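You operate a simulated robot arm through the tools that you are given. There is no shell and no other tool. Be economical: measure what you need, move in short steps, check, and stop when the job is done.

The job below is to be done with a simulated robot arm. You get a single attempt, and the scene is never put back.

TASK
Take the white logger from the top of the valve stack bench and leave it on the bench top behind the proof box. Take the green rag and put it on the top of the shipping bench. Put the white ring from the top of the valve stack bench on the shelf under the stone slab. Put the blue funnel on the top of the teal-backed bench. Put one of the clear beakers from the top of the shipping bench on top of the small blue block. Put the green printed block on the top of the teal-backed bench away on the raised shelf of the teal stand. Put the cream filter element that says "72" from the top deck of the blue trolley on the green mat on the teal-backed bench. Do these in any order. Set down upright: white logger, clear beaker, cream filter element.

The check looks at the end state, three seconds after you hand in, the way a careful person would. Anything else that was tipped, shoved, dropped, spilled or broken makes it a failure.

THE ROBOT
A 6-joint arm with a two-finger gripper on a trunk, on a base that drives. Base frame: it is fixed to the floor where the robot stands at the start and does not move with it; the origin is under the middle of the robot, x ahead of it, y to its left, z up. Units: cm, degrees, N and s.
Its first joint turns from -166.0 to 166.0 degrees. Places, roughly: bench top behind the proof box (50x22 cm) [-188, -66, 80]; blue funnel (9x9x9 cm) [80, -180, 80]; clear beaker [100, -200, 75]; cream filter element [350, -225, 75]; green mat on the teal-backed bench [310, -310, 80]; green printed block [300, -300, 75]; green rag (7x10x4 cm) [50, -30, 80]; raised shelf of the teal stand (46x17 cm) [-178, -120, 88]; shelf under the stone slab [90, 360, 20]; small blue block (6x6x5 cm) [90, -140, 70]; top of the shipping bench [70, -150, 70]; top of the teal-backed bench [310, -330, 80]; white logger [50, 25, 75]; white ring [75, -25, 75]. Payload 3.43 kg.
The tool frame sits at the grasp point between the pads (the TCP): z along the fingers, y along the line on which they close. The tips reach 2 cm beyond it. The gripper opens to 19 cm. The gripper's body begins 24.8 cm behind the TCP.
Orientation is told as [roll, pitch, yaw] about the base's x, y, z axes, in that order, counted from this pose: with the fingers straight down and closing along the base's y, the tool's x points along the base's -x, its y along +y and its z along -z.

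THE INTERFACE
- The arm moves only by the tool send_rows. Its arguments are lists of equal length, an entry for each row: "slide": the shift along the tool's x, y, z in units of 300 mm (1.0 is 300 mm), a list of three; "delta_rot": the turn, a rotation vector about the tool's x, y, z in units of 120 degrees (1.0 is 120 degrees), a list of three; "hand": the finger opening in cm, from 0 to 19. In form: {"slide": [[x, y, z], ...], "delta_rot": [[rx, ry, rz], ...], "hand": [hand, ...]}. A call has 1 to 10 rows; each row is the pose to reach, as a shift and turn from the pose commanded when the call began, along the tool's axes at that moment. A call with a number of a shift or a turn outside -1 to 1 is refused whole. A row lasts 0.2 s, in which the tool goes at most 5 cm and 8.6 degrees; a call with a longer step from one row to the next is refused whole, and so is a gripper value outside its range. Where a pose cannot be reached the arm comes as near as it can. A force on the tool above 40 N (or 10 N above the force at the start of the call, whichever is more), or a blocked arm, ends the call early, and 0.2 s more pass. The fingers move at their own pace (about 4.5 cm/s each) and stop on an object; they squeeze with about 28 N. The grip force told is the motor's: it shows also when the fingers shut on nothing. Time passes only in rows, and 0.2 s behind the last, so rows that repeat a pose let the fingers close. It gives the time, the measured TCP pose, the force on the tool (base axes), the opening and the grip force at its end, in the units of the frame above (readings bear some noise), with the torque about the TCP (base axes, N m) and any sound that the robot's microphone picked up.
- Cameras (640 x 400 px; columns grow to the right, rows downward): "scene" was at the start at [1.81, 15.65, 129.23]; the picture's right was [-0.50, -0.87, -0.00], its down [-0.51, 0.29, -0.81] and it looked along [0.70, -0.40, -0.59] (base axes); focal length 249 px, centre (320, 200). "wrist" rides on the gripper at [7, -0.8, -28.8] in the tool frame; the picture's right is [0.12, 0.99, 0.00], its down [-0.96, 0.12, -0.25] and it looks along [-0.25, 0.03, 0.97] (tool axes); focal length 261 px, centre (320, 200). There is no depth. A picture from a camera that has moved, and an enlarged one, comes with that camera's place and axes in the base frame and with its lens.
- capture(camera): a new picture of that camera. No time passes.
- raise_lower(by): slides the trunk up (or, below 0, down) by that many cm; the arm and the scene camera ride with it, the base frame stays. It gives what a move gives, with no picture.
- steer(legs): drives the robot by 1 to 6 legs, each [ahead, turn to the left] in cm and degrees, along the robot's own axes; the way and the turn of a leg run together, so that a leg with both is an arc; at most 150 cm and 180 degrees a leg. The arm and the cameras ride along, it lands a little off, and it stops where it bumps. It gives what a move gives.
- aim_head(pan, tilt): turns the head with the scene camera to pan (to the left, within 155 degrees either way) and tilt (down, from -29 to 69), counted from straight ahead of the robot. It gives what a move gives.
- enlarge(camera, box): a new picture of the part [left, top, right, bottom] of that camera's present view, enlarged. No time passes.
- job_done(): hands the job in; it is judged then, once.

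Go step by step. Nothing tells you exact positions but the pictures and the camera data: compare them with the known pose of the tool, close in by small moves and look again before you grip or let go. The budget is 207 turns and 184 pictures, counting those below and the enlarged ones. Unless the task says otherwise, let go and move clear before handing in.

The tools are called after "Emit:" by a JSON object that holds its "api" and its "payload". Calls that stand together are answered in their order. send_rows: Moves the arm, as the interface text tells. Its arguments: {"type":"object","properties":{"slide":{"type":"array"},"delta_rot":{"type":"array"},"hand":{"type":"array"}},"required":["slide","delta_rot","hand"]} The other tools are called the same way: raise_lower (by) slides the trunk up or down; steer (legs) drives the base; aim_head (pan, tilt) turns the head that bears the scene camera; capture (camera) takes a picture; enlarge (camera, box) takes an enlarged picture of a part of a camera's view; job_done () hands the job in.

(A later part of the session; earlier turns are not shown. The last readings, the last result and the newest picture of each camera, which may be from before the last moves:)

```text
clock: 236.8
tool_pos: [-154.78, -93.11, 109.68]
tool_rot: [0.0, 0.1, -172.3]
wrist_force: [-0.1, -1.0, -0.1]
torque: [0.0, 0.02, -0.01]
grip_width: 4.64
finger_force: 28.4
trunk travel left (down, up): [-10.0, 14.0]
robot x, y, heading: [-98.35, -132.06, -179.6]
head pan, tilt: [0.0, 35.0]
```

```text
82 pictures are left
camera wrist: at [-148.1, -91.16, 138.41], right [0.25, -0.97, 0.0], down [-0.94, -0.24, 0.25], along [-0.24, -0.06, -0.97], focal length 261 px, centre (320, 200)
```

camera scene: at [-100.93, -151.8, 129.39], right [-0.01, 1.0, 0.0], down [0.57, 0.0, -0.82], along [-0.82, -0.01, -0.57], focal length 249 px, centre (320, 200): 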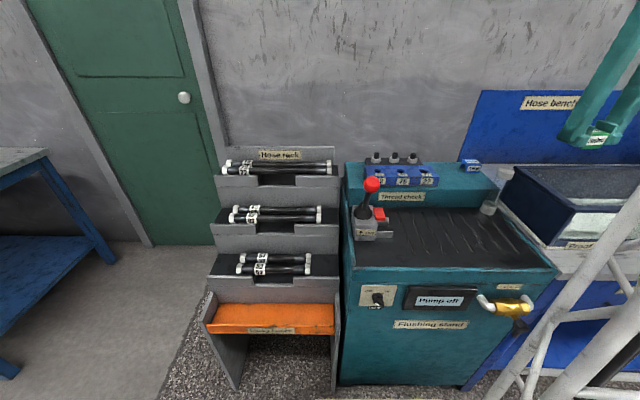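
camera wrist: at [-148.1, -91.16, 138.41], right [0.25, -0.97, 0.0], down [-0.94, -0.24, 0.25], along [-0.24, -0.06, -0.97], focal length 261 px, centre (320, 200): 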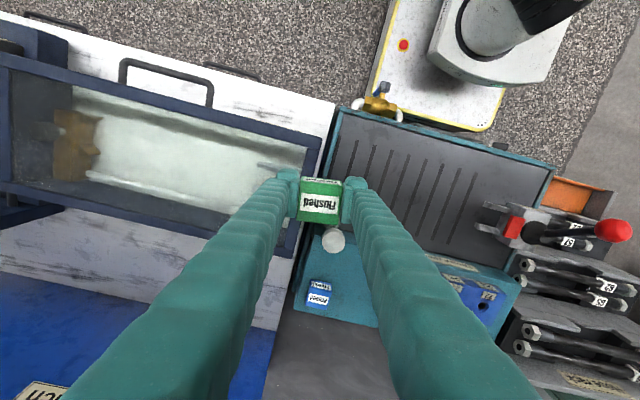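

I can see the whole shelf: blue cube near y -100 and the blue fixture ending near y -116. I move the block over the gap at [-175, -109.5], squaring the hand.

Emit:
{"api": "send_rows", "payload": {"slide": [[-0.12, 0.07, 0], [-0.24, 0.14, 0], [-0.36, 0.21, 0], [-0.48, 0.28, 0], [-0.6, 0.36, 0], [-0.68, 0.41, 0], [-0.74, 0.45, 0]], "delta_rot": [[0, 0, 0.02], [0, 0, 0.04], [0, 0, 0.064], [0, 0, 0.064], [0, 0, 0.064], [0, 0, 0.064], [0, 0, 0.064]], "hand": [3, 3, 3, 3, 3, 3, 3]}}

Emit:
{"api": "capture", "payload": {"camera": "wrist"}}

Emit:
{"api": "enlarge", "payload": {"camera": "scene", "box": [330, 60, 530, 220]}}

```text
clock: 238.4
tool_pos: [-175.0, -109.27, 109.73]
tool_rot: [-0.2, 0.1, 180.0]
wrist_force: [0.4, 0.6, 0.4]
torque: [-0.01, 0.1, 0.0]
grip_width: 4.65
finger_force: 27.9
trunk travel left (down, up): [-10.0, 14.0]
robot x, y, heading: [-99.03, -132.17, -179.5]
head pan, tilt: [0.0, 35.0]
```

```text
81 pictures are left
camera wrist: at [-168.15, -108.38, 138.49], right [0.12, -0.99, 0.0], down [-0.96, -0.12, 0.25], along [-0.24, -0.03, -0.97], focal length 261 px, centre (320, 200)
```

wrist: 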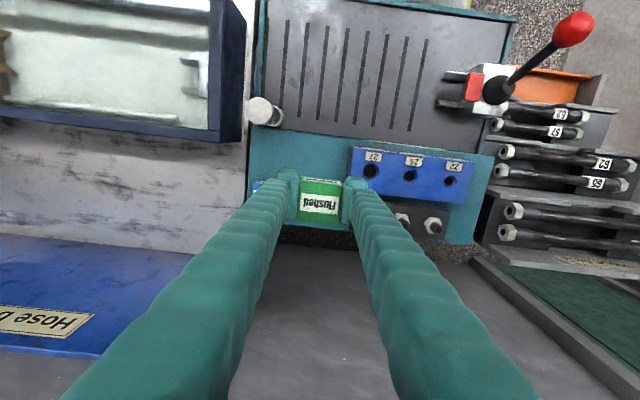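

```text
2.50 times, centred on (430, 140) of scene
camera zoom: at [-100.91, -151.79, 129.39], right [-0.01, 1.0, 0.0], down [0.57, 0.0, -0.82], along [-0.82, -0.01, -0.57], focal length 622 px, centre (45, 350)
```

zoom: 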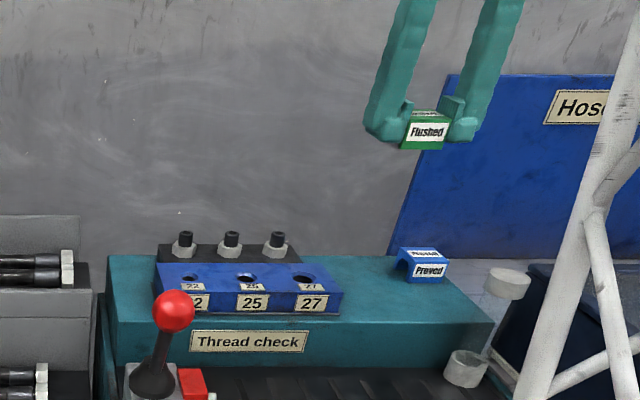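

The gap is free; I aim for [-172.5, -108.5] and lower the block to about z 94 first.

Emit:
{"api": "send_rows", "payload": {"slide": [[0.083, -0.027, 0], [0.083, -0.027, 0.14], [0.083, -0.027, 0.28], [0.083, -0.027, 0.42], [0.083, -0.027, 0.52]], "delta_rot": [[0, 0, 0], [0, 0, 0], [0, 0, 0], [0, 0, 0], [0, 0, 0]], "hand": [3, 3, 3, 3, 3]}}

Emit:
{"api": "capture", "payload": {"camera": "wrist"}}

Emit:
{"api": "enlarge", "payload": {"camera": "scene", "box": [330, 100, 530, 220]}}

```text
clock: 239.6
tool_pos: [-172.8, -108.26, 93.97]
tool_rot: [-0.2, 0.1, -179.9]
wrist_force: [-0.7, -0.6, -0.1]
torque: [0.0, 0.04, 0.0]
grip_width: 4.63
finger_force: 27.6
trunk travel left (down, up): [-10.0, 14.0]
robot x, y, heading: [-98.45, -132.04, -179.6]
head pan, tilt: [0.0, 35.0]
```

```text
79 pictures are left
camera wrist: at [-165.72, -107.38, 122.61], right [0.12, -0.99, 0.0], down [-0.96, -0.12, 0.25], along [-0.24, -0.03, -0.97], focal length 261 px, centre (320, 200)
```

wrist: 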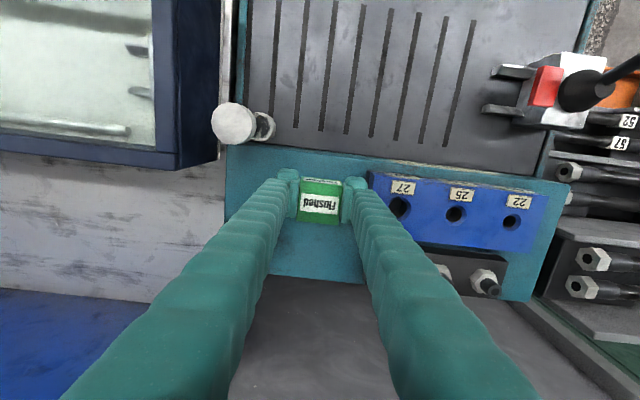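

```text
3.20 times, centred on (430, 160) of scene
camera zoom: at [-100.92, -151.8, 129.39], right [-0.01, 1.0, 0.0], down [0.57, 0.0, -0.82], along [-0.82, -0.01, -0.57], focal length 797 px, centre (-32, 328)
```

zoom: 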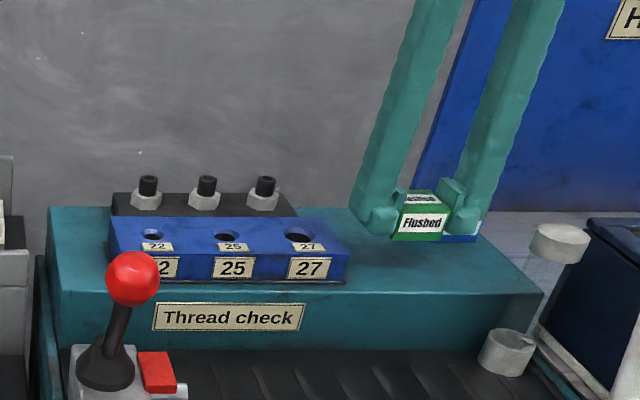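

Clear on both sides. I nudge it 0.7 cm forward and lower to contact.

Emit:
{"api": "send_rows", "payload": {"slide": [[0.023, 0, 0.02], [0.023, 0, 0.05], [0.023, 0, 0.07], [0.023, 0, 0.085], [0.023, 0, 0.1], [0.023, 0, 0.115], [0.023, 0, 0.13], [0.023, 0, 0.145], [0.023, 0, 0.16], [0.023, 0, 0.175]], "delta_rot": [[0, 0, 0], [0, 0, 0], [0, 0, 0], [0, 0, 0], [0, 0, 0], [0, 0, 0], [0, 0, 0], [0, 0, 0], [0, 0, 0], [0, 0, 0]], "hand": [3, 3, 3, 3, 3, 3, 3, 3, 3, 3]}}

Emit:
{"api": "enlarge", "payload": {"camera": "scene", "box": [330, 100, 530, 220]}}

```text
clock: 241.8
tool_pos: [-171.83, -108.53, 88.91]
tool_rot: [-0.2, -0.1, -179.9]
wrist_force: [-1.0, -0.4, 29.9]
torque: [-0.39, -0.22, -0.04]
grip_width: 4.63
finger_force: 28.0
trunk travel left (down, up): [-10.0, 14.0]
robot x, y, heading: [-98.48, -132.2, -179.4]
head pan, tilt: [0.0, 35.0]
```

```text
3.20 times, centred on (430, 160) of scene
camera zoom: at [-100.86, -151.83, 129.43], right [-0.01, 1.0, 0.0], down [0.57, 0.0, -0.82], along [-0.82, -0.01, -0.57], focal length 797 px, centre (-32, 328)
```

zoom: 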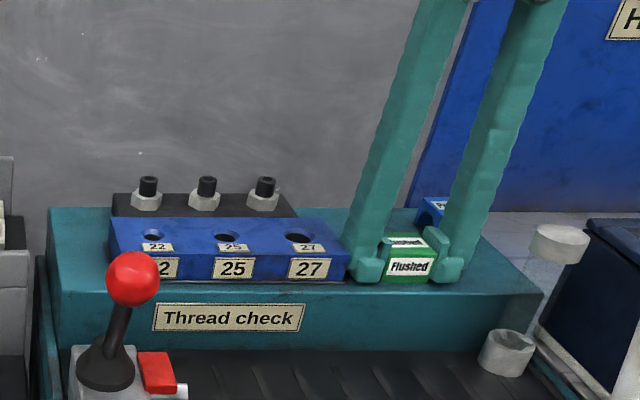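

The finger on the fixture side is very close, so I lift slightly, shift 1.5 cm away from the fixture and set it down again.

Emit:
{"api": "send_rows", "payload": {"slide": [[0, 0, -0.04], [0, -0.03, -0.04], [0, -0.055, -0.04], [0, -0.055, -0.03], [0, -0.055, -0.015], [0, -0.055, 0.0]], "delta_rot": [[0, 0, 0], [0, 0, 0], [0, 0, 0], [0, 0, 0], [0, 0, 0], [0, 0, 0]], "hand": [3, 3, 3, 3, 3, 3]}}

Emit:
{"api": "enlarge", "payload": {"camera": "scene", "box": [330, 100, 530, 220]}}

```text
clock: 243.2
tool_pos: [-171.88, -106.84, 88.86]
tool_rot: [-0.3, -0.2, -180.0]
wrist_force: [-2.5, 0.3, 19.9]
torque: [-0.32, -0.19, -0.05]
grip_width: 4.65
finger_force: 28.5
trunk travel left (down, up): [-10.0, 14.0]
robot x, y, heading: [-98.44, -131.66, -179.7]
head pan, tilt: [0.0, 35.0]
```

```text
3.20 times, centred on (430, 160) of scene
camera zoom: at [-100.88, -151.82, 129.44], right [-0.01, 1.0, 0.0], down [0.57, 0.0, -0.82], along [-0.82, -0.01, -0.57], focal length 797 px, centre (-32, 328)
```

zoom: 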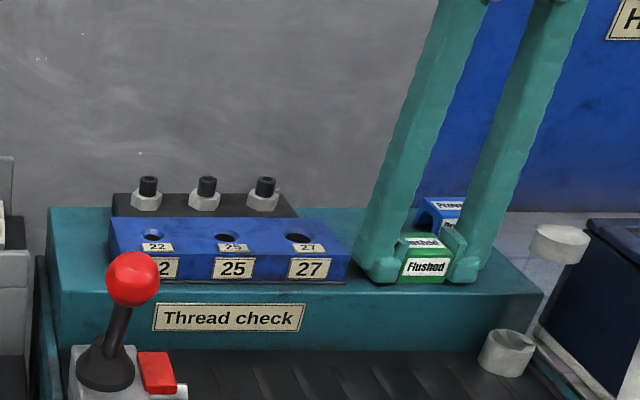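

Now there is room. I release and rise.

Emit:
{"api": "send_rows", "payload": {"slide": [[0, 0, -0.005], [0, 0, -0.005], [0, 0, -0.005], [0, 0, -0.005], [0, 0, -0.06], [0, 0, -0.2], [0, 0, -0.35], [0, 0, -0.5], [0, 0, -0.65], [0, 0, -0.75]], "delta_rot": [[0, 0, 0], [0, 0, 0], [0, 0, 0], [0, 0, 0], [0, 0, 0], [0, 0, 0], [0, 0, 0], [0, 0, 0], [0, 0, 0], [0, 0, 0]], "hand": [5, 5.5, 6, 6.4, 6.4, 6.4, 6.4, 6.4, 6.4, 6.4]}}

Emit:
{"api": "capture", "payload": {"camera": "wrist"}}

Emit:
{"api": "enlarge", "payload": {"camera": "scene", "box": [330, 100, 530, 220]}}

```text
clock: 245.4
tool_pos: [-171.64, -106.9, 111.29]
tool_rot: [-0.1, 0.2, -180.0]
wrist_force: [0.0, 0.6, -0.4]
torque: [-0.01, -0.01, 0.01]
grip_width: 6.4
finger_force: 0.0
trunk travel left (down, up): [-10.0, 14.0]
robot x, y, heading: [-98.17, -132.0, -179.8]
head pan, tilt: [0.0, 35.0]
```

```text
75 pictures are left
camera wrist: at [-164.74, -105.97, 140.06], right [0.12, -0.99, 0.0], down [-0.96, -0.12, 0.24], along [-0.24, -0.03, -0.97], focal length 261 px, centre (320, 200)
```

wrist: 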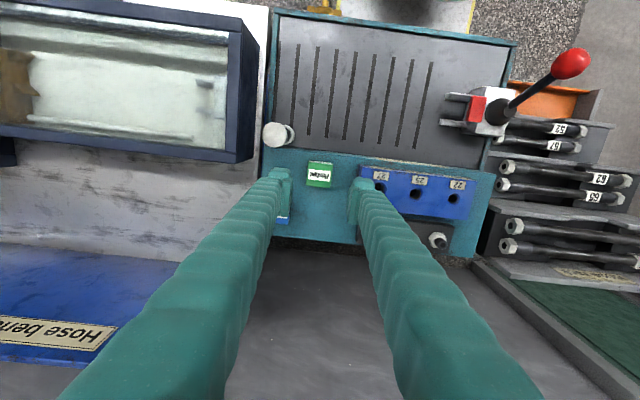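

```text
3.20 times, centred on (430, 160) of scene
camera zoom: at [-100.94, -151.79, 129.39], right [-0.01, 1.0, 0.0], down [0.57, 0.0, -0.82], along [-0.82, -0.01, -0.57], focal length 797 px, centre (-32, 328)
```

zoom: 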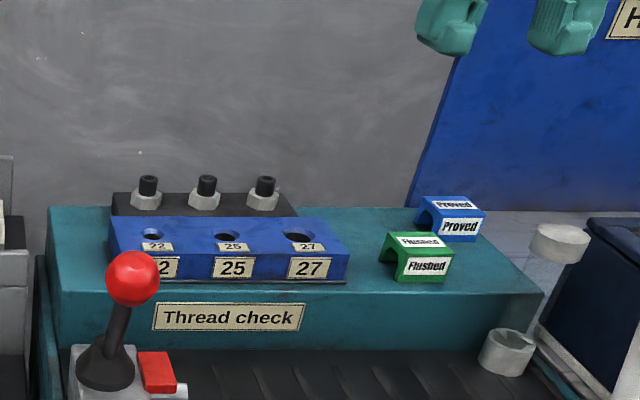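

The green block is on the raised shelf. Next the logger: I retract, then drive back to the valve stack bench.

Emit:
{"api": "send_rows", "payload": {"slide": [[0.15, 0, 0], [0.3, 0, 0], [0.45, 0, 0], [0.6, 0, 0], [0.75, 0, 0]], "delta_rot": [[0, 0, 0], [0, 0, 0], [0, 0, 0], [0, 0, 0], [0, 0, 0]], "hand": [10, 10, 10, 10, 10]}}

Emit:
{"api": "steer", "payload": {"legs": [[-60, 0], [0, -90], [130, 0], [0, -90]]}}

```text
clock: 246.6
tool_pos: [-149.39, -106.86, 111.34]
tool_rot: [-0.1, 0.2, -179.9]
wrist_force: [-0.7, 1.2, -0.1]
torque: [-0.09, -0.26, -0.02]
grip_width: 9.99
finger_force: 0.0
trunk travel left (down, up): [-10.0, 14.0]
robot x, y, heading: [-98.46, -132.12, -179.4]
head pan, tilt: [0.0, 35.0]
```

```text
clock: 264.1
tool_pos: [8.56, -25.81, 111.48]
tool_rot: [-0.1, 0.1, 1.5]
wrist_force: [0.7, 0.1, 0.5]
torque: [-0.02, 0.02, 0.0]
grip_width: 9.98
finger_force: 0.1
trunk travel left (down, up): [-10.0, 14.0]
robot x, y, heading: [-42.96, -1.37, 1.9]
head pan, tilt: [0.0, 35.0]
```

Emit:
{"api": "steer", "payload": {"legs": [[42, -1.7]]}}

Emit:
{"api": "aim_head", "payload": {"pan": -5, "tilt": 45}}

Emit:
{"api": "capture", "payload": {"camera": "scene"}}

Emit:
{"api": "capture", "payload": {"camera": "wrist"}}

```text
clock: 266.7
tool_pos: [50.89, -26.45, 111.48]
tool_rot: [-0.1, 0.2, -0.1]
wrist_force: [0.4, 0.8, 0.1]
torque: [-0.01, 0.05, 0.0]
grip_width: 9.97
finger_force: 0.0
trunk travel left (down, up): [-10.0, 14.0]
robot x, y, heading: [0.22, -1.26, 0.4]
head pan, tilt: [0.0, 35.0]
```

```text
clock: 267.4
tool_pos: [50.94, -26.34, 111.4]
tool_rot: [-0.1, 0.1, -0.1]
wrist_force: [0.1, -0.2, -0.2]
torque: [0.01, 0.0, 0.0]
grip_width: 10.01
finger_force: 0.1
trunk travel left (down, up): [-10.0, 14.0]
robot x, y, heading: [0.26, -1.07, 0.0]
head pan, tilt: [-5.0, 45.0]
```

```text
73 pictures are left
camera scene: at [2.41, 18.34, 127.91], right [-0.08, -1.0, 0.0], down [-0.7, 0.06, -0.71], along [0.71, -0.06, -0.71], focal length 249 px, centre (320, 200)
```

scene: 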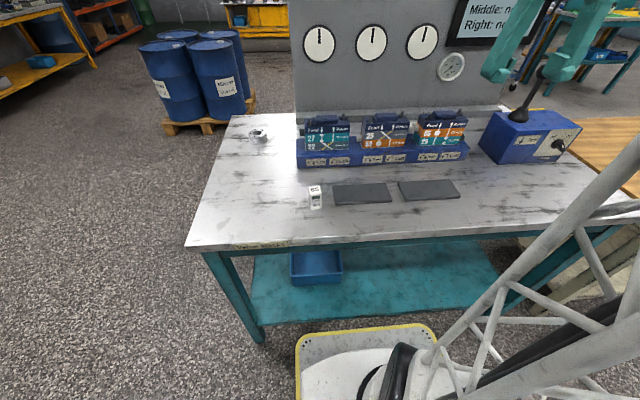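

```text
72 pictures are left
camera wrist: at [43.87, -27.12, 140.06], right [-0.12, 0.99, 0.0], down [0.96, 0.11, 0.25], along [0.24, 0.03, -0.97], focal length 261 px, centre (320, 200)
```

wrist: 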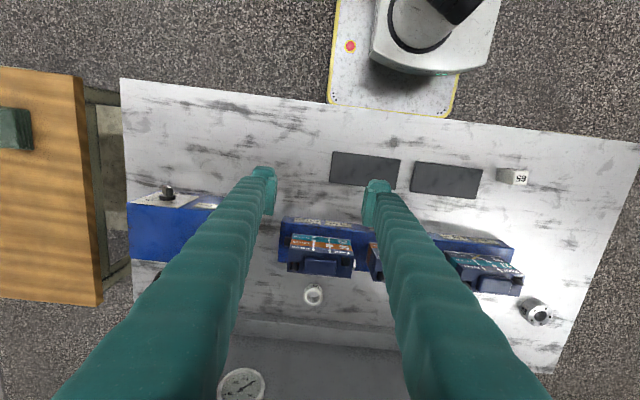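

The logger is at about [48.3, 16]. I move over it in two moves.

Emit:
{"api": "send_rows", "payload": {"slide": [[0.02, 0.15, 0], [0.04, 0.3, 0], [0.06, 0.45, 0], [0.08, 0.6, 0], [0.085, 0.75, 0], [0.085, 0.9, 0], [0.085, 1.0, 0]], "delta_rot": [[0, 0, 0], [0, 0, 0], [0, 0, 0], [0, 0, 0], [0, 0, 0], [0, 0, 0], [0, 0, 0]], "hand": [10, 10, 10, 10, 10, 10, 10]}}

Emit:
{"api": "send_rows", "payload": {"slide": [[0, 0.15, 0], [0, 0.3, 0.02], [0, 0.415, 0.1], [0, 0.415, 0.25], [0, 0.415, 0.4]], "delta_rot": [[0, 0, 0], [0, 0, 0], [0, 0, 0], [0, 0, 0], [0, 0, 0]], "hand": [10, 10, 10, 10, 10]}}

Emit:
{"api": "capture", "payload": {"camera": "wrist"}}

Emit:
{"api": "enlarge", "payload": {"camera": "scene", "box": [270, 140, 370, 230]}}

```text
clock: 269.0
tool_pos: [48.31, 3.81, 111.3]
tool_rot: [-0.1, 0.1, -0.1]
wrist_force: [-0.4, -0.5, -0.5]
torque: [0.07, 0.01, -0.02]
grip_width: 10.01
finger_force: 0.1
trunk travel left (down, up): [-10.0, 14.0]
robot x, y, heading: [0.45, -0.78, 0.1]
head pan, tilt: [-5.0, 45.0]
```

```text
clock: 270.2
tool_pos: [48.46, 16.12, 99.32]
tool_rot: [-0.1, 0.2, -0.1]
wrist_force: [0.2, 0.0, 0.6]
torque: [0.02, -0.05, 0.0]
grip_width: 9.99
finger_force: 0.1
trunk travel left (down, up): [-10.0, 14.0]
robot x, y, heading: [0.09, -0.72, 0.3]
head pan, tilt: [-5.0, 45.0]
```

```text
71 pictures are left
camera wrist: at [41.26, 15.47, 127.99], right [-0.12, 0.99, 0.0], down [0.96, 0.11, 0.25], along [0.24, 0.03, -0.97], focal length 261 px, centre (320, 200)
```

wrist: 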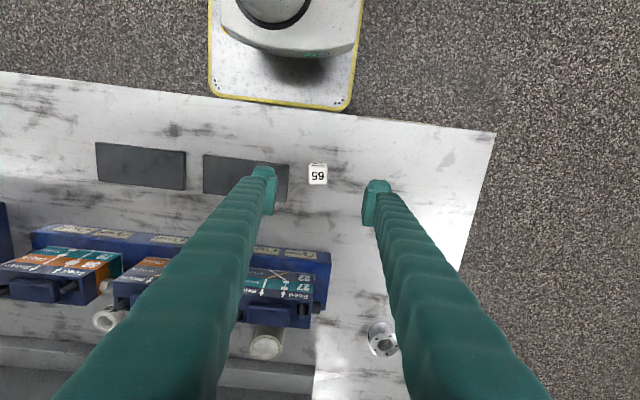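

```text
4.44 times, centred on (320, 185) of scene
camera zoom: at [2.4, 18.34, 127.92], right [-0.08, -1.0, 0.0], down [-0.7, 0.06, -0.71], along [0.7, -0.06, -0.71], focal length 1107 px, centre (320, 267)
```

zoom: 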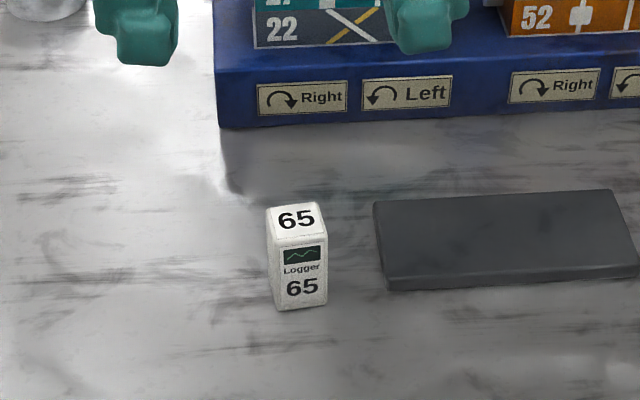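

The logger's top centre is at [47.4, 15.9]. I go down to z 84, above the neighbouring mat, and close.

Emit:
{"api": "send_rows", "payload": {"slide": [[0.033, -0.005, 0.1], [0.033, -0.005, 0.24], [0.033, -0.005, 0.38], [0.033, -0.005, 0.48], [0.033, -0.005, 0.515], [0.033, -0.005, 0.515]], "delta_rot": [[0, 0, 0], [0, 0, 0], [0, 0, 0], [0, 0, 0], [0, 0, 0], [0, 0, 0]], "hand": [8, 7, 7, 7, 7, 7]}}

Emit:
{"api": "capture", "payload": {"camera": "wrist"}}

Emit:
{"api": "enlarge", "payload": {"camera": "scene", "box": [270, 140, 370, 230]}}

```text
clock: 271.6
tool_pos: [47.31, 15.71, 83.88]
tool_rot: [-0.1, 0.1, -0.2]
wrist_force: [-0.4, -0.8, 0.1]
torque: [-0.01, 0.02, 0.0]
grip_width: 7.02
finger_force: 0.0
trunk travel left (down, up): [-10.0, 14.0]
robot x, y, heading: [0.02, -1.09, 0.1]
head pan, tilt: [-5.0, 45.0]
```

```text
69 pictures are left
camera wrist: at [40.42, 15.07, 112.5], right [-0.12, 0.99, 0.0], down [0.96, 0.11, 0.25], along [0.24, 0.03, -0.97], focal length 261 px, centre (320, 200)
```

wrist: 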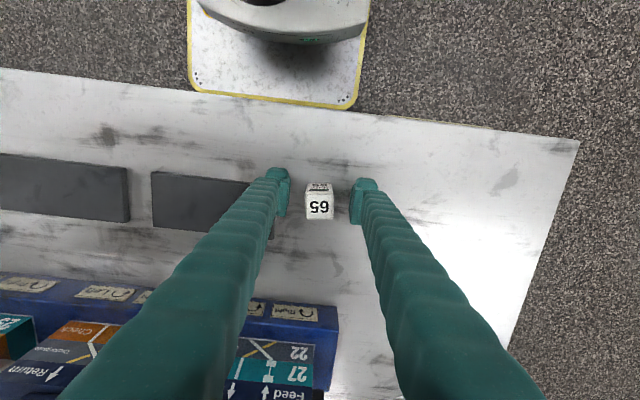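

```text
4.44 times, centred on (320, 185) of scene
camera zoom: at [2.41, 18.35, 127.91], right [-0.08, -1.0, 0.0], down [-0.7, 0.06, -0.71], along [0.7, -0.06, -0.71], focal length 1107 px, centre (320, 267)
```

zoom: 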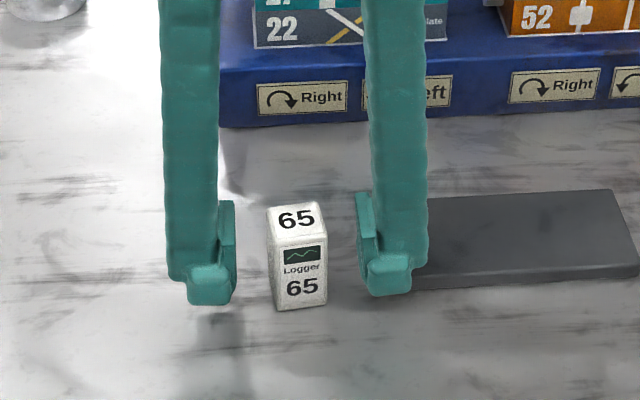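

Centred. I close and lift.

Emit:
{"api": "send_rows", "payload": {"slide": [[0, 0, 0], [0, 0, 0], [0, 0, 0], [0, 0, 0], [0, 0, 0], [0, 0, 0]], "delta_rot": [[0, 0, 0], [0, 0, 0], [0, 0, 0], [0, 0, 0], [0, 0, 0], [0, 0, 0]], "hand": [6, 5, 4, 3, 2, 2]}}

Emit:
{"api": "send_rows", "payload": {"slide": [[0, 0, -0.04], [0, 0, -0.15], [0, 0, -0.3], [0, 0, -0.45], [0, 0, -0.6], [0, 0, -0.75], [0, 0, -0.9], [0, 0, -1.0]], "delta_rot": [[0, 0, 0], [0, 0, 0], [0, 0, 0], [0, 0, 0], [0, 0, 0], [0, 0, 0], [0, 0, 0], [0, 0, 0]], "hand": [2, 2, 2, 2, 2, 2, 2, 2]}}

Emit:
{"api": "capture", "payload": {"camera": "wrist"}}

```text
clock: 273.0
tool_pos: [47.52, 15.56, 83.79]
tool_rot: [-0.1, 0.2, -0.2]
wrist_force: [-0.1, 0.2, 0.2]
torque: [-0.01, -0.04, -0.01]
grip_width: 2.95
finger_force: 27.8
trunk travel left (down, up): [-10.0, 14.0]
robot x, y, heading: [-0.22, -0.84, 0.0]
head pan, tilt: [-5.0, 45.0]
```

```text
clock: 274.8
tool_pos: [47.58, 15.75, 113.87]
tool_rot: [-0.1, 0.1, -0.3]
wrist_force: [-0.1, 0.3, -0.6]
torque: [0.03, 0.02, 0.01]
grip_width: 2.96
finger_force: 28.1
trunk travel left (down, up): [-10.0, 14.0]
robot x, y, heading: [0.28, -0.8, 0.3]
head pan, tilt: [-5.0, 45.0]
```

```text
67 pictures are left
camera wrist: at [40.55, 15.11, 142.6], right [-0.12, 0.99, 0.0], down [0.96, 0.11, 0.25], along [0.24, 0.03, -0.97], focal length 261 px, centre (320, 200)
```

wrist: 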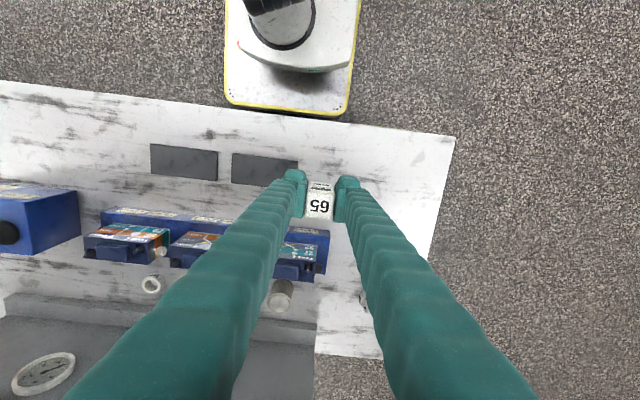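

The logger is held upright. I drive round to face the proof box at about (-97, -66).

Emit:
{"api": "steer", "payload": {"legs": [[-45, 0], [0, -90], [66, 0], [0, -90], [40, 0]]}}

Emit:
{"api": "aim_head", "payload": {"pan": 0, "tilt": 35}}

Emit:
{"api": "capture", "payload": {"camera": "scene"}}

```text
clock: 290.9
tool_pos: [-131.9, -82.79, 113.83]
tool_rot: [-0.1, 0.1, 178.9]
wrist_force: [-1.1, 0.0, -0.3]
torque: [-0.02, -0.03, 0.02]
grip_width: 2.97
finger_force: 28.3
trunk travel left (down, up): [-10.0, 14.0]
robot x, y, heading: [-83.99, -66.66, 179.5]
head pan, tilt: [-5.0, 45.0]
```

```text
clock: 291.7
tool_pos: [-131.98, -82.94, 113.79]
tool_rot: [-0.2, 0.0, 178.9]
wrist_force: [-0.8, 0.3, -0.5]
torque: [0.0, 0.0, -0.01]
grip_width: 2.97
finger_force: 27.9
trunk travel left (down, up): [-10.0, 14.0]
robot x, y, heading: [-83.82, -67.04, 179.3]
head pan, tilt: [0.0, 35.0]
```

```text
66 pictures are left
camera scene: at [-87.0, -86.56, 129.38], right [0.01, 1.0, 0.0], down [0.57, -0.01, -0.82], along [-0.82, 0.01, -0.57], focal length 249 px, centre (320, 200)
```

scene: 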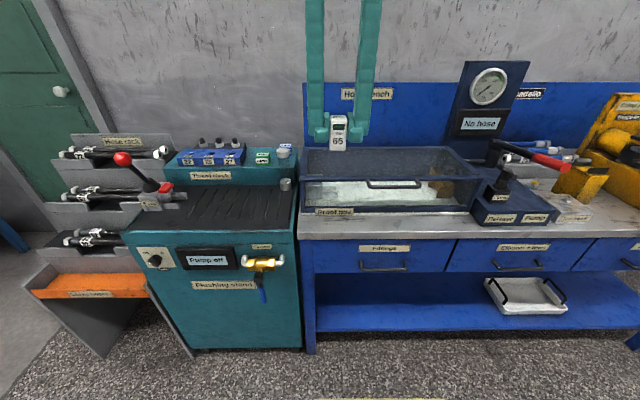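

The proof box is ahead, spanning about y -92 to -35. I go 16 cm closer and look from the wrist.

Emit:
{"api": "steer", "payload": {"legs": [[16, 0.5]]}}

Emit:
{"api": "send_rows", "payload": {"slide": [[-0.1, -0.1, 0], [-0.2, -0.2, 0], [-0.3, -0.3, 0], [-0.4, -0.4, 0], [-0.5, -0.5, 0], [-0.62, -0.55, 0], [-0.75, -0.55, 0]], "delta_rot": [[0, 0, 0], [0, 0, 0], [0, 0, 0], [0, 0, 0], [0, 0, 0], [0, 0, 0], [0, 0, 0]], "hand": [2, 2, 2, 2, 2, 2, 2]}}

Emit:
{"api": "capture", "payload": {"camera": "wrist"}}

Emit:
{"api": "capture", "payload": {"camera": "scene"}}

```text
clock: 293.1
tool_pos: [-147.48, -83.19, 113.79]
tool_rot: [-0.1, 0.2, 179.4]
wrist_force: [-0.5, 0.4, -0.5]
torque: [-0.02, 0.0, -0.01]
grip_width: 2.99
finger_force: 27.6
trunk travel left (down, up): [-10.0, 14.0]
robot x, y, heading: [-100.2, -67.02, 179.6]
head pan, tilt: [0.0, 35.0]
```

```text
clock: 294.7
tool_pos: [-169.97, -66.21, 114.02]
tool_rot: [-0.1, 0.0, 179.4]
wrist_force: [0.9, -0.7, 0.4]
torque: [0.03, 0.27, 0.0]
grip_width: 2.98
finger_force: 28.2
trunk travel left (down, up): [-10.0, 14.0]
robot x, y, heading: [-99.62, -66.8, 179.6]
head pan, tilt: [0.0, 35.0]
```

```text
65 pictures are left
camera wrist: at [-162.87, -65.47, 142.74], right [0.11, -0.99, 0.0], down [-0.96, -0.11, 0.25], along [-0.25, -0.03, -0.97], focal length 261 px, centre (320, 200)
```

wrist: 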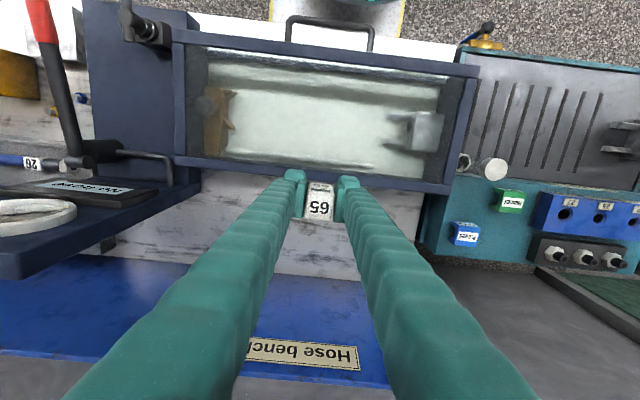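

```text
64 pictures are left
camera scene: at [-102.51, -86.46, 129.38], right [0.0, 1.0, 0.0], down [0.57, 0.0, -0.82], along [-0.82, 0.0, -0.57], focal length 249 px, centre (320, 200)
```

scene: 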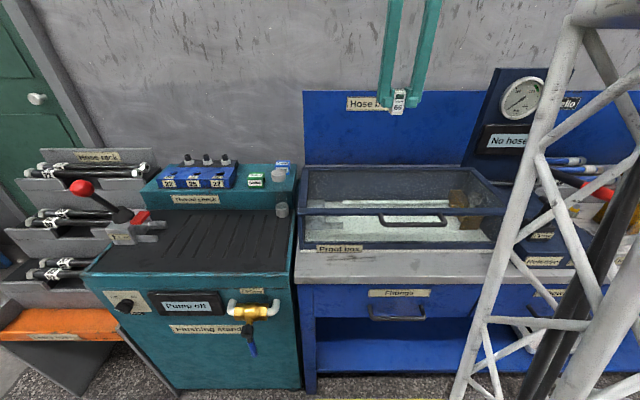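

The strip behind the proof box is free, x about -172 to -199. I move to [-186, -66] and lower partway.

Emit:
{"api": "send_rows", "payload": {"slide": [[-0.14, 0, 0], [-0.28, 0, 0], [-0.42, 0, 0], [-0.54, 0, 0], [-0.54, 0, 0.14], [-0.54, 0, 0.28], [-0.54, 0, 0.42], [-0.54, 0, 0.56], [-0.54, 0, 0.66]], "delta_rot": [[0, 0, 0], [0, 0, 0], [0, 0, 0], [0, 0, 0], [0, 0, 0], [0, 0, 0], [0, 0, 0], [0, 0, 0], [0, 0, 0]], "hand": [2, 2, 2, 2, 2, 2, 2, 2, 2]}}

Emit:
{"api": "capture", "payload": {"camera": "wrist"}}

Emit:
{"api": "enlarge", "payload": {"camera": "scene", "box": [290, 60, 510, 220]}}

```text
clock: 296.7
tool_pos: [-186.25, -66.07, 93.91]
tool_rot: [-0.1, 0.1, 179.4]
wrist_force: [0.8, 0.5, 1.1]
torque: [0.0, 0.05, -0.01]
grip_width: 2.99
finger_force: 28.5
trunk travel left (down, up): [-10.0, 14.0]
robot x, y, heading: [-99.91, -66.75, 179.7]
head pan, tilt: [0.0, 35.0]
```

```text
63 pictures are left
camera wrist: at [-179.2, -65.32, 122.68], right [0.11, -0.99, 0.0], down [-0.96, -0.11, 0.25], along [-0.25, -0.03, -0.97], focal length 261 px, centre (320, 200)
```

wrist: 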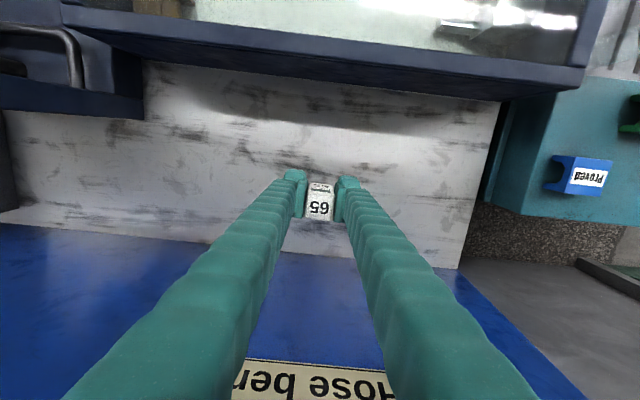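

```text
2.50 times, centred on (400, 140) of scene
camera zoom: at [-102.58, -86.46, 129.39], right [0.0, 1.0, 0.0], down [0.57, 0.0, -0.82], along [-0.82, 0.0, -0.57], focal length 622 px, centre (120, 350)
```

zoom: 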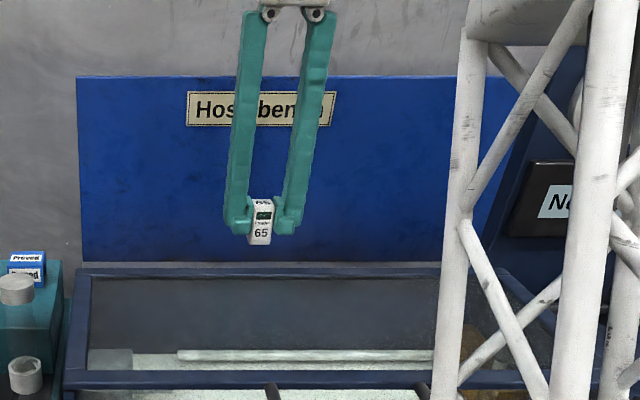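

Plenty of room. I lower to contact.

Emit:
{"api": "send_rows", "payload": {"slide": [[0, 0, 0.12], [0, 0, 0.24], [0, 0, 0.28], [0, 0, 0.3], [0, 0, 0.315], [0, 0, 0.33], [0, 0, 0.345], [0, 0, 0.36], [0, 0, 0.375], [0, 0, 0.39]], "delta_rot": [[0, 0, 0], [0, 0, 0], [0, 0, 0], [0, 0, 0], [0, 0, 0], [0, 0, 0], [0, 0, 0], [0, 0, 0], [0, 0, 0], [0, 0, 0]], "hand": [2, 2, 2, 2, 2, 2, 2, 2, 2, 2]}}

```text
clock: 298.9
tool_pos: [-185.94, -66.21, 82.38]
tool_rot: [-0.1, 0.0, 179.5]
wrist_force: [0.5, -0.7, 20.3]
torque: [0.01, 0.01, 0.02]
grip_width: 2.96
finger_force: 27.4
trunk travel left (down, up): [-10.0, 14.0]
robot x, y, heading: [-99.79, -67.0, 179.8]
head pan, tilt: [0.0, 35.0]
```

Contact at 20 N, level. I release gently and rise.

Emit:
{"api": "send_rows", "payload": {"slide": [[0, 0, -0.005], [0, 0, -0.005], [0, 0, -0.005], [0, 0, -0.005], [0, 0, -0.005], [0, 0, -0.1], [0, 0, -0.25], [0, 0, -0.4], [0, 0, -0.55], [0, 0, -0.7]], "delta_rot": [[0, 0, 0], [0, 0, 0], [0, 0, 0], [0, 0, 0], [0, 0, 0], [0, 0, 0], [0, 0, 0], [0, 0, 0], [0, 0, 0], [0, 0, 0]], "hand": [3.5, 4.5, 5.5, 6.5, 8, 8, 8, 8, 8, 8]}}

Emit:
{"api": "capture", "payload": {"camera": "wrist"}}

```text
clock: 301.1
tool_pos: [-186.03, -66.37, 103.44]
tool_rot: [-0.1, 0.1, 179.4]
wrist_force: [0.4, 0.0, 0.3]
torque: [0.0, -0.03, -0.02]
grip_width: 8.0
finger_force: 0.0
trunk travel left (down, up): [-10.0, 14.0]
robot x, y, heading: [-99.79, -66.55, 179.7]
head pan, tilt: [0.0, 35.0]
```

```text
61 pictures are left
camera wrist: at [-179.07, -65.49, 132.11], right [0.11, -0.99, 0.0], down [-0.96, -0.11, 0.25], along [-0.24, -0.03, -0.97], focal length 261 px, centre (320, 200)
```

wrist: 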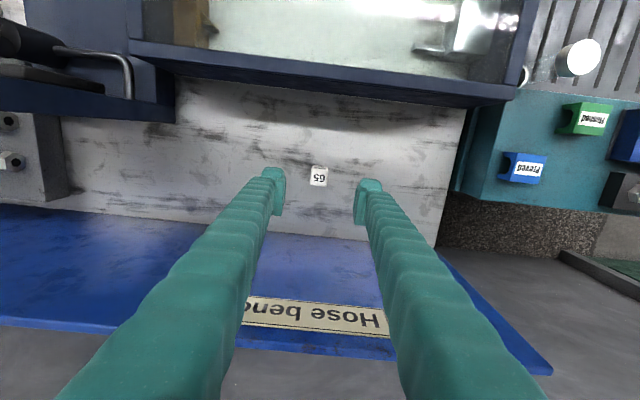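

The logger stands upright behind the proof box. Last item: the white ring. I rise, retract and drive back to the valve stack bench.

Emit:
{"api": "send_rows", "payload": {"slide": [[0, 0, -0.14], [0, 0, -0.28], [0, 0, -0.36], [0.15, 0, -0.36], [0.3, 0, -0.36], [0.45, 0, -0.36], [0.6, 0, -0.36], [0.75, 0, -0.36], [0.9, 0, -0.36], [1.0, 0, -0.36]], "delta_rot": [[0, 0, 0], [0, 0, 0], [0, 0, 0], [0, 0, 0], [0, 0, 0], [0, 0, 0], [0, 0, 0], [0, 0, 0], [0, 0, 0], [0, 0, 0]], "hand": [8, 8, 8, 8, 8, 8, 8, 8, 8, 8]}}

Emit:
{"api": "steer", "payload": {"legs": [[-50, 0], [0, -90], [55, 0], [0, -90]]}}

```text
clock: 303.3
tool_pos: [-156.06, -66.63, 114.06]
tool_rot: [-0.2, 0.2, 179.3]
wrist_force: [-0.7, 0.9, -0.6]
torque: [-0.02, -0.18, 0.0]
grip_width: 8.0
finger_force: 0.0
trunk travel left (down, up): [-10.0, 14.0]
robot x, y, heading: [-99.85, -66.82, 179.8]
head pan, tilt: [0.0, 35.0]
```

```text
clock: 317.0
tool_pos: [4.88, -11.54, 114.16]
tool_rot: [-0.1, 0.1, 0.0]
wrist_force: [0.3, 0.8, -0.5]
torque: [0.0, 0.01, 0.03]
grip_width: 8.02
finger_force: 0.1
trunk travel left (down, up): [-10.0, 14.0]
robot x, y, heading: [-51.13, -11.5, -0.0]
head pan, tilt: [0.0, 35.0]
```

Emit:
{"api": "steer", "payload": {"legs": [[52, 0]]}}

Emit:
{"api": "send_rows", "payload": {"slide": [[-0.08, -0.05, 0], [-0.16, -0.1, 0], [-0.24, -0.15, 0], [-0.32, -0.2, 0], [-0.4, -0.25, 0], [-0.4, -0.35, 0], [-0.4, -0.4, 0]], "delta_rot": [[0, 0, 0], [0, 0, 0], [0, 0, 0], [0, 0, 0], [0, 0, 0], [0, 0, 0], [0, 0, 0]], "hand": [12, 16, 19, 19, 19, 19, 19]}}

Emit:
{"api": "aim_head", "payload": {"pan": -20, "tilt": 35}}

Emit:
{"api": "capture", "payload": {"camera": "wrist"}}

Emit:
{"api": "capture", "payload": {"camera": "scene"}}

```text
clock: 320.0
tool_pos: [56.69, -11.52, 114.16]
tool_rot: [-0.2, 0.2, -0.4]
wrist_force: [-0.8, -0.1, -0.8]
torque: [-0.01, -0.03, -0.02]
grip_width: 8.01
finger_force: 0.1
trunk travel left (down, up): [-10.0, 14.0]
robot x, y, heading: [0.44, -11.62, 0.2]
head pan, tilt: [0.0, 35.0]
```

```text
clock: 321.6
tool_pos: [68.7, -23.65, 114.41]
tool_rot: [-0.1, 0.1, -0.2]
wrist_force: [-0.2, 0.5, 0.2]
torque: [-0.03, -0.02, -0.01]
grip_width: 18.98
finger_force: 0.1
trunk travel left (down, up): [-10.0, 14.0]
robot x, y, heading: [0.63, -11.77, -0.0]
head pan, tilt: [0.0, 35.0]
```

```text
clock: 322.5
tool_pos: [68.55, -23.61, 114.31]
tool_rot: [-0.1, 0.1, -0.3]
wrist_force: [-0.2, 0.0, 0.4]
torque: [-0.03, 0.01, -0.02]
grip_width: 18.99
finger_force: 0.0
trunk travel left (down, up): [-10.0, 14.0]
robot x, y, heading: [0.34, -11.71, 0.3]
head pan, tilt: [-20.0, 35.0]
```

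```text
60 pictures are left
camera wrist: at [61.53, -24.24, 143.02], right [-0.11, 0.99, 0.0], down [0.96, 0.11, 0.25], along [0.24, 0.03, -0.97], focal length 261 px, centre (320, 200)
```

wrist: 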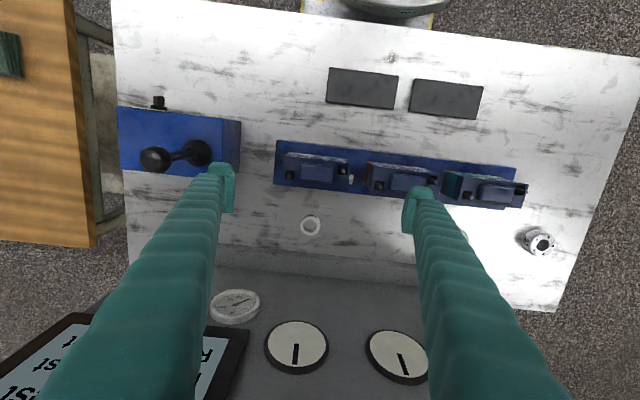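

```text
59 pictures are left
camera scene: at [3.01, 5.41, 129.39], right [-0.34, -0.94, 0.0], down [-0.54, 0.19, -0.82], along [0.77, -0.28, -0.57], focal length 249 px, centre (320, 200)
```

scene: 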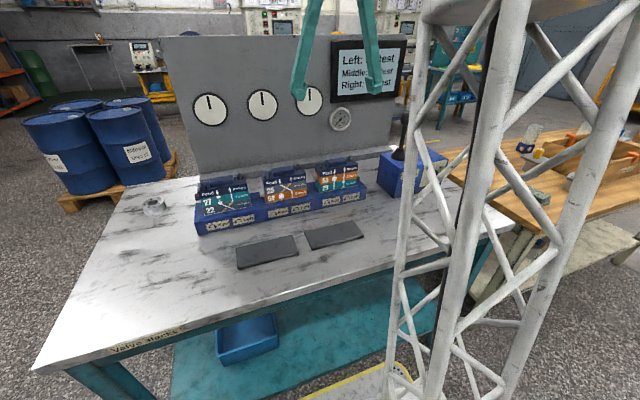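

The ring is at about [83, -24], with the panel at x 95. Before gripping I check the stone slab's shelf geometry from here with the head camera.

Emit:
{"api": "aim_head", "payload": {"pan": 75, "tilt": 15}}

Emit:
{"api": "enlarge", "payload": {"camera": "scene", "box": [230, 150, 450, 290]}}

```text
clock: 324.2
tool_pos: [68.55, -23.55, 114.29]
tool_rot: [-0.1, 0.1, -0.3]
wrist_force: [-0.5, 0.3, 0.0]
torque: [-0.01, -0.02, 0.03]
grip_width: 19.0
finger_force: 0.1
trunk travel left (down, up): [-10.0, 14.0]
robot x, y, heading: [0.73, -11.77, 0.1]
head pan, tilt: [75.0, 15.0]
```

```text
2.86 times, centred on (340, 220) of scene
camera zoom: at [-2.86, 17.43, 132.59], right [0.97, -0.26, 0.0], down [-0.07, -0.25, -0.97], along [0.25, 0.93, -0.26], focal length 712 px, centre (263, 143)
```

zoom: 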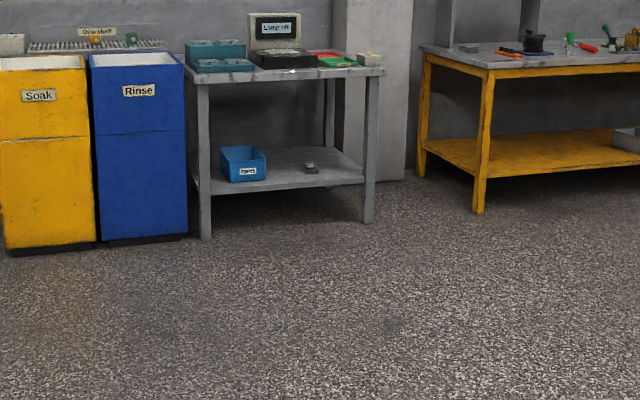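

The slab bench front is at y ≈ 331, x 53–137, its shelf at z ≈ 22 and the slab near z 75. So I'll pick the ring upright, regrip it tilted on open bench, then reach in at an angle. First, over the ring.

Emit:
{"api": "send_rows", "payload": {"slide": [[-0.15, -0.01, 0], [-0.3, -0.018, 0], [-0.42, -0.018, 0], [-0.482, -0.018, 0], [-0.482, -0.018, 0.14], [-0.482, -0.018, 0.28], [-0.482, -0.018, 0.42], [-0.482, -0.018, 0.52]], "delta_rot": [[0, 0, 0], [0, 0, 0], [0, 0, 0], [0, 0, 0], [0, 0, 0], [0, 0, 0], [0, 0, 0], [0, 0, 0]], "hand": [16, 14, 12, 10, 10, 10, 10, 10]}}

Emit:
{"api": "capture", "payload": {"camera": "wrist"}}

Emit:
{"api": "aim_head", "payload": {"pan": -20, "tilt": 35}}

Emit:
{"api": "capture", "payload": {"camera": "scene"}}

```text
clock: 326.0
tool_pos: [82.97, -24.1, 98.59]
tool_rot: [0.0, 0.1, -0.3]
wrist_force: [0.3, -0.6, -0.1]
torque: [-0.03, -0.05, -0.04]
grip_width: 9.98
finger_force: 0.0
trunk travel left (down, up): [-10.0, 14.0]
robot x, y, heading: [0.48, -11.44, 0.0]
head pan, tilt: [75.0, 15.0]
```

```text
57 pictures are left
camera wrist: at [75.97, -24.81, 127.29], right [-0.11, 0.99, 0.0], down [0.96, 0.11, 0.25], along [0.24, 0.03, -0.97], focal length 261 px, centre (320, 200)
```

wrist: 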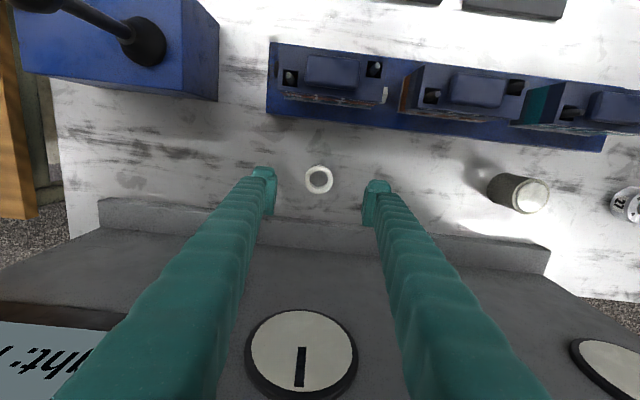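

```text
clock: 327.7
tool_pos: [83.11, -24.17, 98.61]
tool_rot: [-0.1, 0.0, -0.3]
wrist_force: [0.7, -0.9, -0.3]
torque: [-0.03, 0.02, -0.01]
grip_width: 10.0
finger_force: 0.0
trunk travel left (down, up): [-10.0, 14.0]
robot x, y, heading: [0.34, -11.78, -0.2]
head pan, tilt: [-20.0, 35.0]
```

```text
56 pictures are left
camera scene: at [3.02, 5.41, 129.39], right [-0.34, -0.94, 0.0], down [-0.54, 0.19, -0.82], along [0.77, -0.28, -0.57], focal length 249 px, centre (320, 200)
```

scene: 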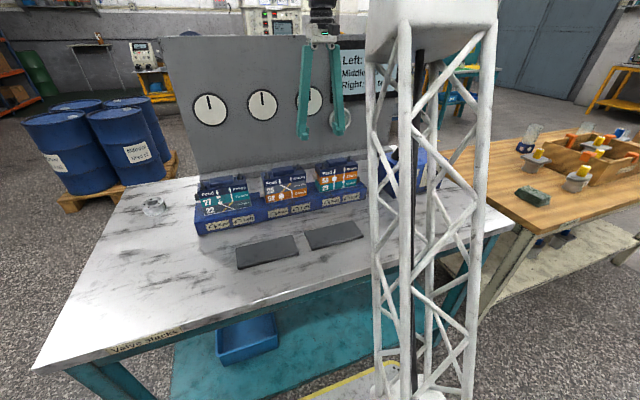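

Ring centred at [83.3, -24]. I go down to z 82.3, close and lift.

Emit:
{"api": "send_rows", "payload": {"slide": [[-0.008, 0.005, 0.14], [-0.008, 0.005, 0.28], [-0.008, 0.005, 0.42], [-0.008, 0.005, 0.5], [-0.008, 0.005, 0.54], [-0.008, 0.005, 0.54], [-0.008, 0.005, 0.54], [-0.008, 0.005, 0.54], [-0.008, 0.005, 0.54], [-0.008, 0.005, 0.54]], "delta_rot": [[0, 0, 0], [0, 0, 0], [0, 0, 0], [0, 0, 0], [0, 0, 0], [0, 0, 0], [0, 0, 0], [0, 0, 0], [0, 0, 0], [0, 0, 0]], "hand": [9, 8, 8, 8, 8, 7, 6, 5, 4, 3]}}

Emit:
{"api": "capture", "payload": {"camera": "wrist"}}

```text
clock: 329.9
tool_pos: [83.34, -24.14, 82.37]
tool_rot: [-0.1, 0.1, -0.3]
wrist_force: [0.8, 0.1, 0.3]
torque: [0.0, 0.02, 0.02]
grip_width: 4.8
finger_force: 28.4
trunk travel left (down, up): [-10.0, 14.0]
robot x, y, heading: [0.25, -11.91, 0.0]
head pan, tilt: [-20.0, 35.0]
```

```text
55 pictures are left
camera wrist: at [76.28, -24.74, 111.06], right [-0.11, 0.99, 0.0], down [0.96, 0.11, 0.25], along [0.24, 0.03, -0.97], focal length 261 px, centre (320, 200)
```

wrist: 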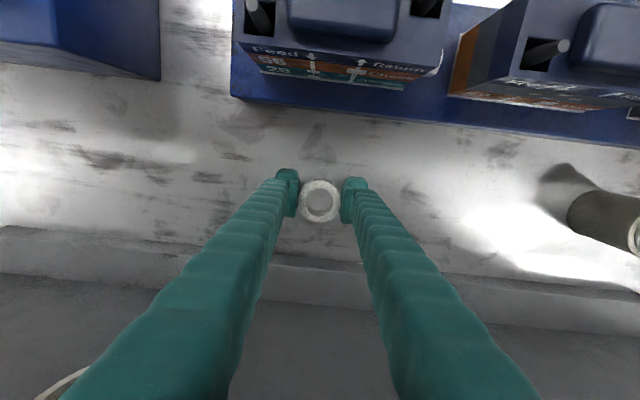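

Held. I lift and carry it to open bench near [53, 22].

Emit:
{"api": "send_rows", "payload": {"slide": [[0, 0, -0.05], [0, 0, -0.2], [0, 0, -0.35], [0, 0, -0.5], [0, 0, -0.65], [0, 0, -0.75], [0.15, 0, -0.75], [0.3, 0, -0.75], [0.45, 0, -0.75], [0.6, 0, -0.75]], "delta_rot": [[0, 0, 0], [0, 0, 0], [0, 0, 0], [0, 0, 0], [0, 0, 0], [0, 0, 0], [0, 0, 0], [0, 0, 0], [0, 0, 0], [0, 0, 0]], "hand": [3, 3, 3, 3, 3, 3, 3, 3, 3, 3]}}

Emit:
{"api": "send_rows", "payload": {"slide": [[0.05, 0.14, 0], [0.1, 0.28, 0], [0.16, 0.42, 0], [0.24, 0.56, 0], [0.32, 0.7, 0], [0.38, 0.84, 0], [0.42, 0.96, 0], [0.42, 1.0, 0.1]], "delta_rot": [[0, 0, 0], [0, 0, 0], [0, 0, 0], [0, 0, 0], [0, 0, 0], [0, 0, 0], [0, 0, 0], [0, 0, 0]], "hand": [3, 3, 3, 3, 3, 3, 3, 3]}}

Emit:
{"api": "send_rows", "payload": {"slide": [[0, 0.14, 0.08], [0, 0.28, 0.16], [0, 0.42, 0.24], [0, 0.54, 0.32], [0, 0.54, 0.46], [0, 0.54, 0.6], [0, 0.54, 0.67], [0, 0.54, 0.7]], "delta_rot": [[0, 0, 0], [0, 0, 0], [0, 0, 0], [0, 0, 0], [0, 0, 0], [0, 0, 0], [0, 0, 0], [0, 0, 0]], "hand": [3, 3, 3, 3, 3, 3, 3, 3]}}

Emit:
{"api": "capture", "payload": {"camera": "wrist"}}

```text
clock: 332.1
tool_pos: [65.43, -23.71, 104.83]
tool_rot: [-0.1, 0.2, -0.3]
wrist_force: [0.3, -0.6, -0.2]
torque: [0.02, 0.26, 0.01]
grip_width: 4.75
finger_force: 28.0
trunk travel left (down, up): [-10.0, 14.0]
robot x, y, heading: [0.79, -11.57, 0.1]
head pan, tilt: [-20.0, 35.0]
```

```text
clock: 333.9
tool_pos: [52.79, 6.07, 101.54]
tool_rot: [-0.1, 0.0, -0.3]
wrist_force: [0.8, -0.1, 0.4]
torque: [0.09, -0.05, 0.01]
grip_width: 4.76
finger_force: 28.0
trunk travel left (down, up): [-10.0, 14.0]
robot x, y, heading: [0.26, -11.84, 0.1]
head pan, tilt: [-20.0, 35.0]
```

```text
clock: 335.6
tool_pos: [52.95, 22.43, 82.09]
tool_rot: [0.1, -0.2, -0.4]
wrist_force: [-3.8, -4.2, 22.2]
torque: [-0.41, 0.23, 0.0]
grip_width: 4.79
finger_force: 28.0
trunk travel left (down, up): [-10.0, 14.0]
robot x, y, heading: [0.6, -11.72, 0.1]
head pan, tilt: [-20.0, 35.0]
stopped in row 8: the force on the tool passed its limit at 50 N (the readings are from after the stop); the commanded pose is now the measured one
```

```text
54 pictures are left
camera wrist: at [45.7, 21.62, 110.64], right [-0.11, 0.99, 0.0], down [0.96, 0.11, 0.25], along [0.25, 0.03, -0.97], focal length 261 px, centre (320, 200)
```

wrist: 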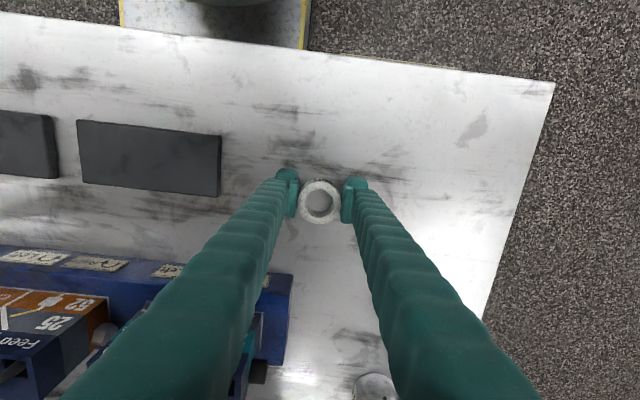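

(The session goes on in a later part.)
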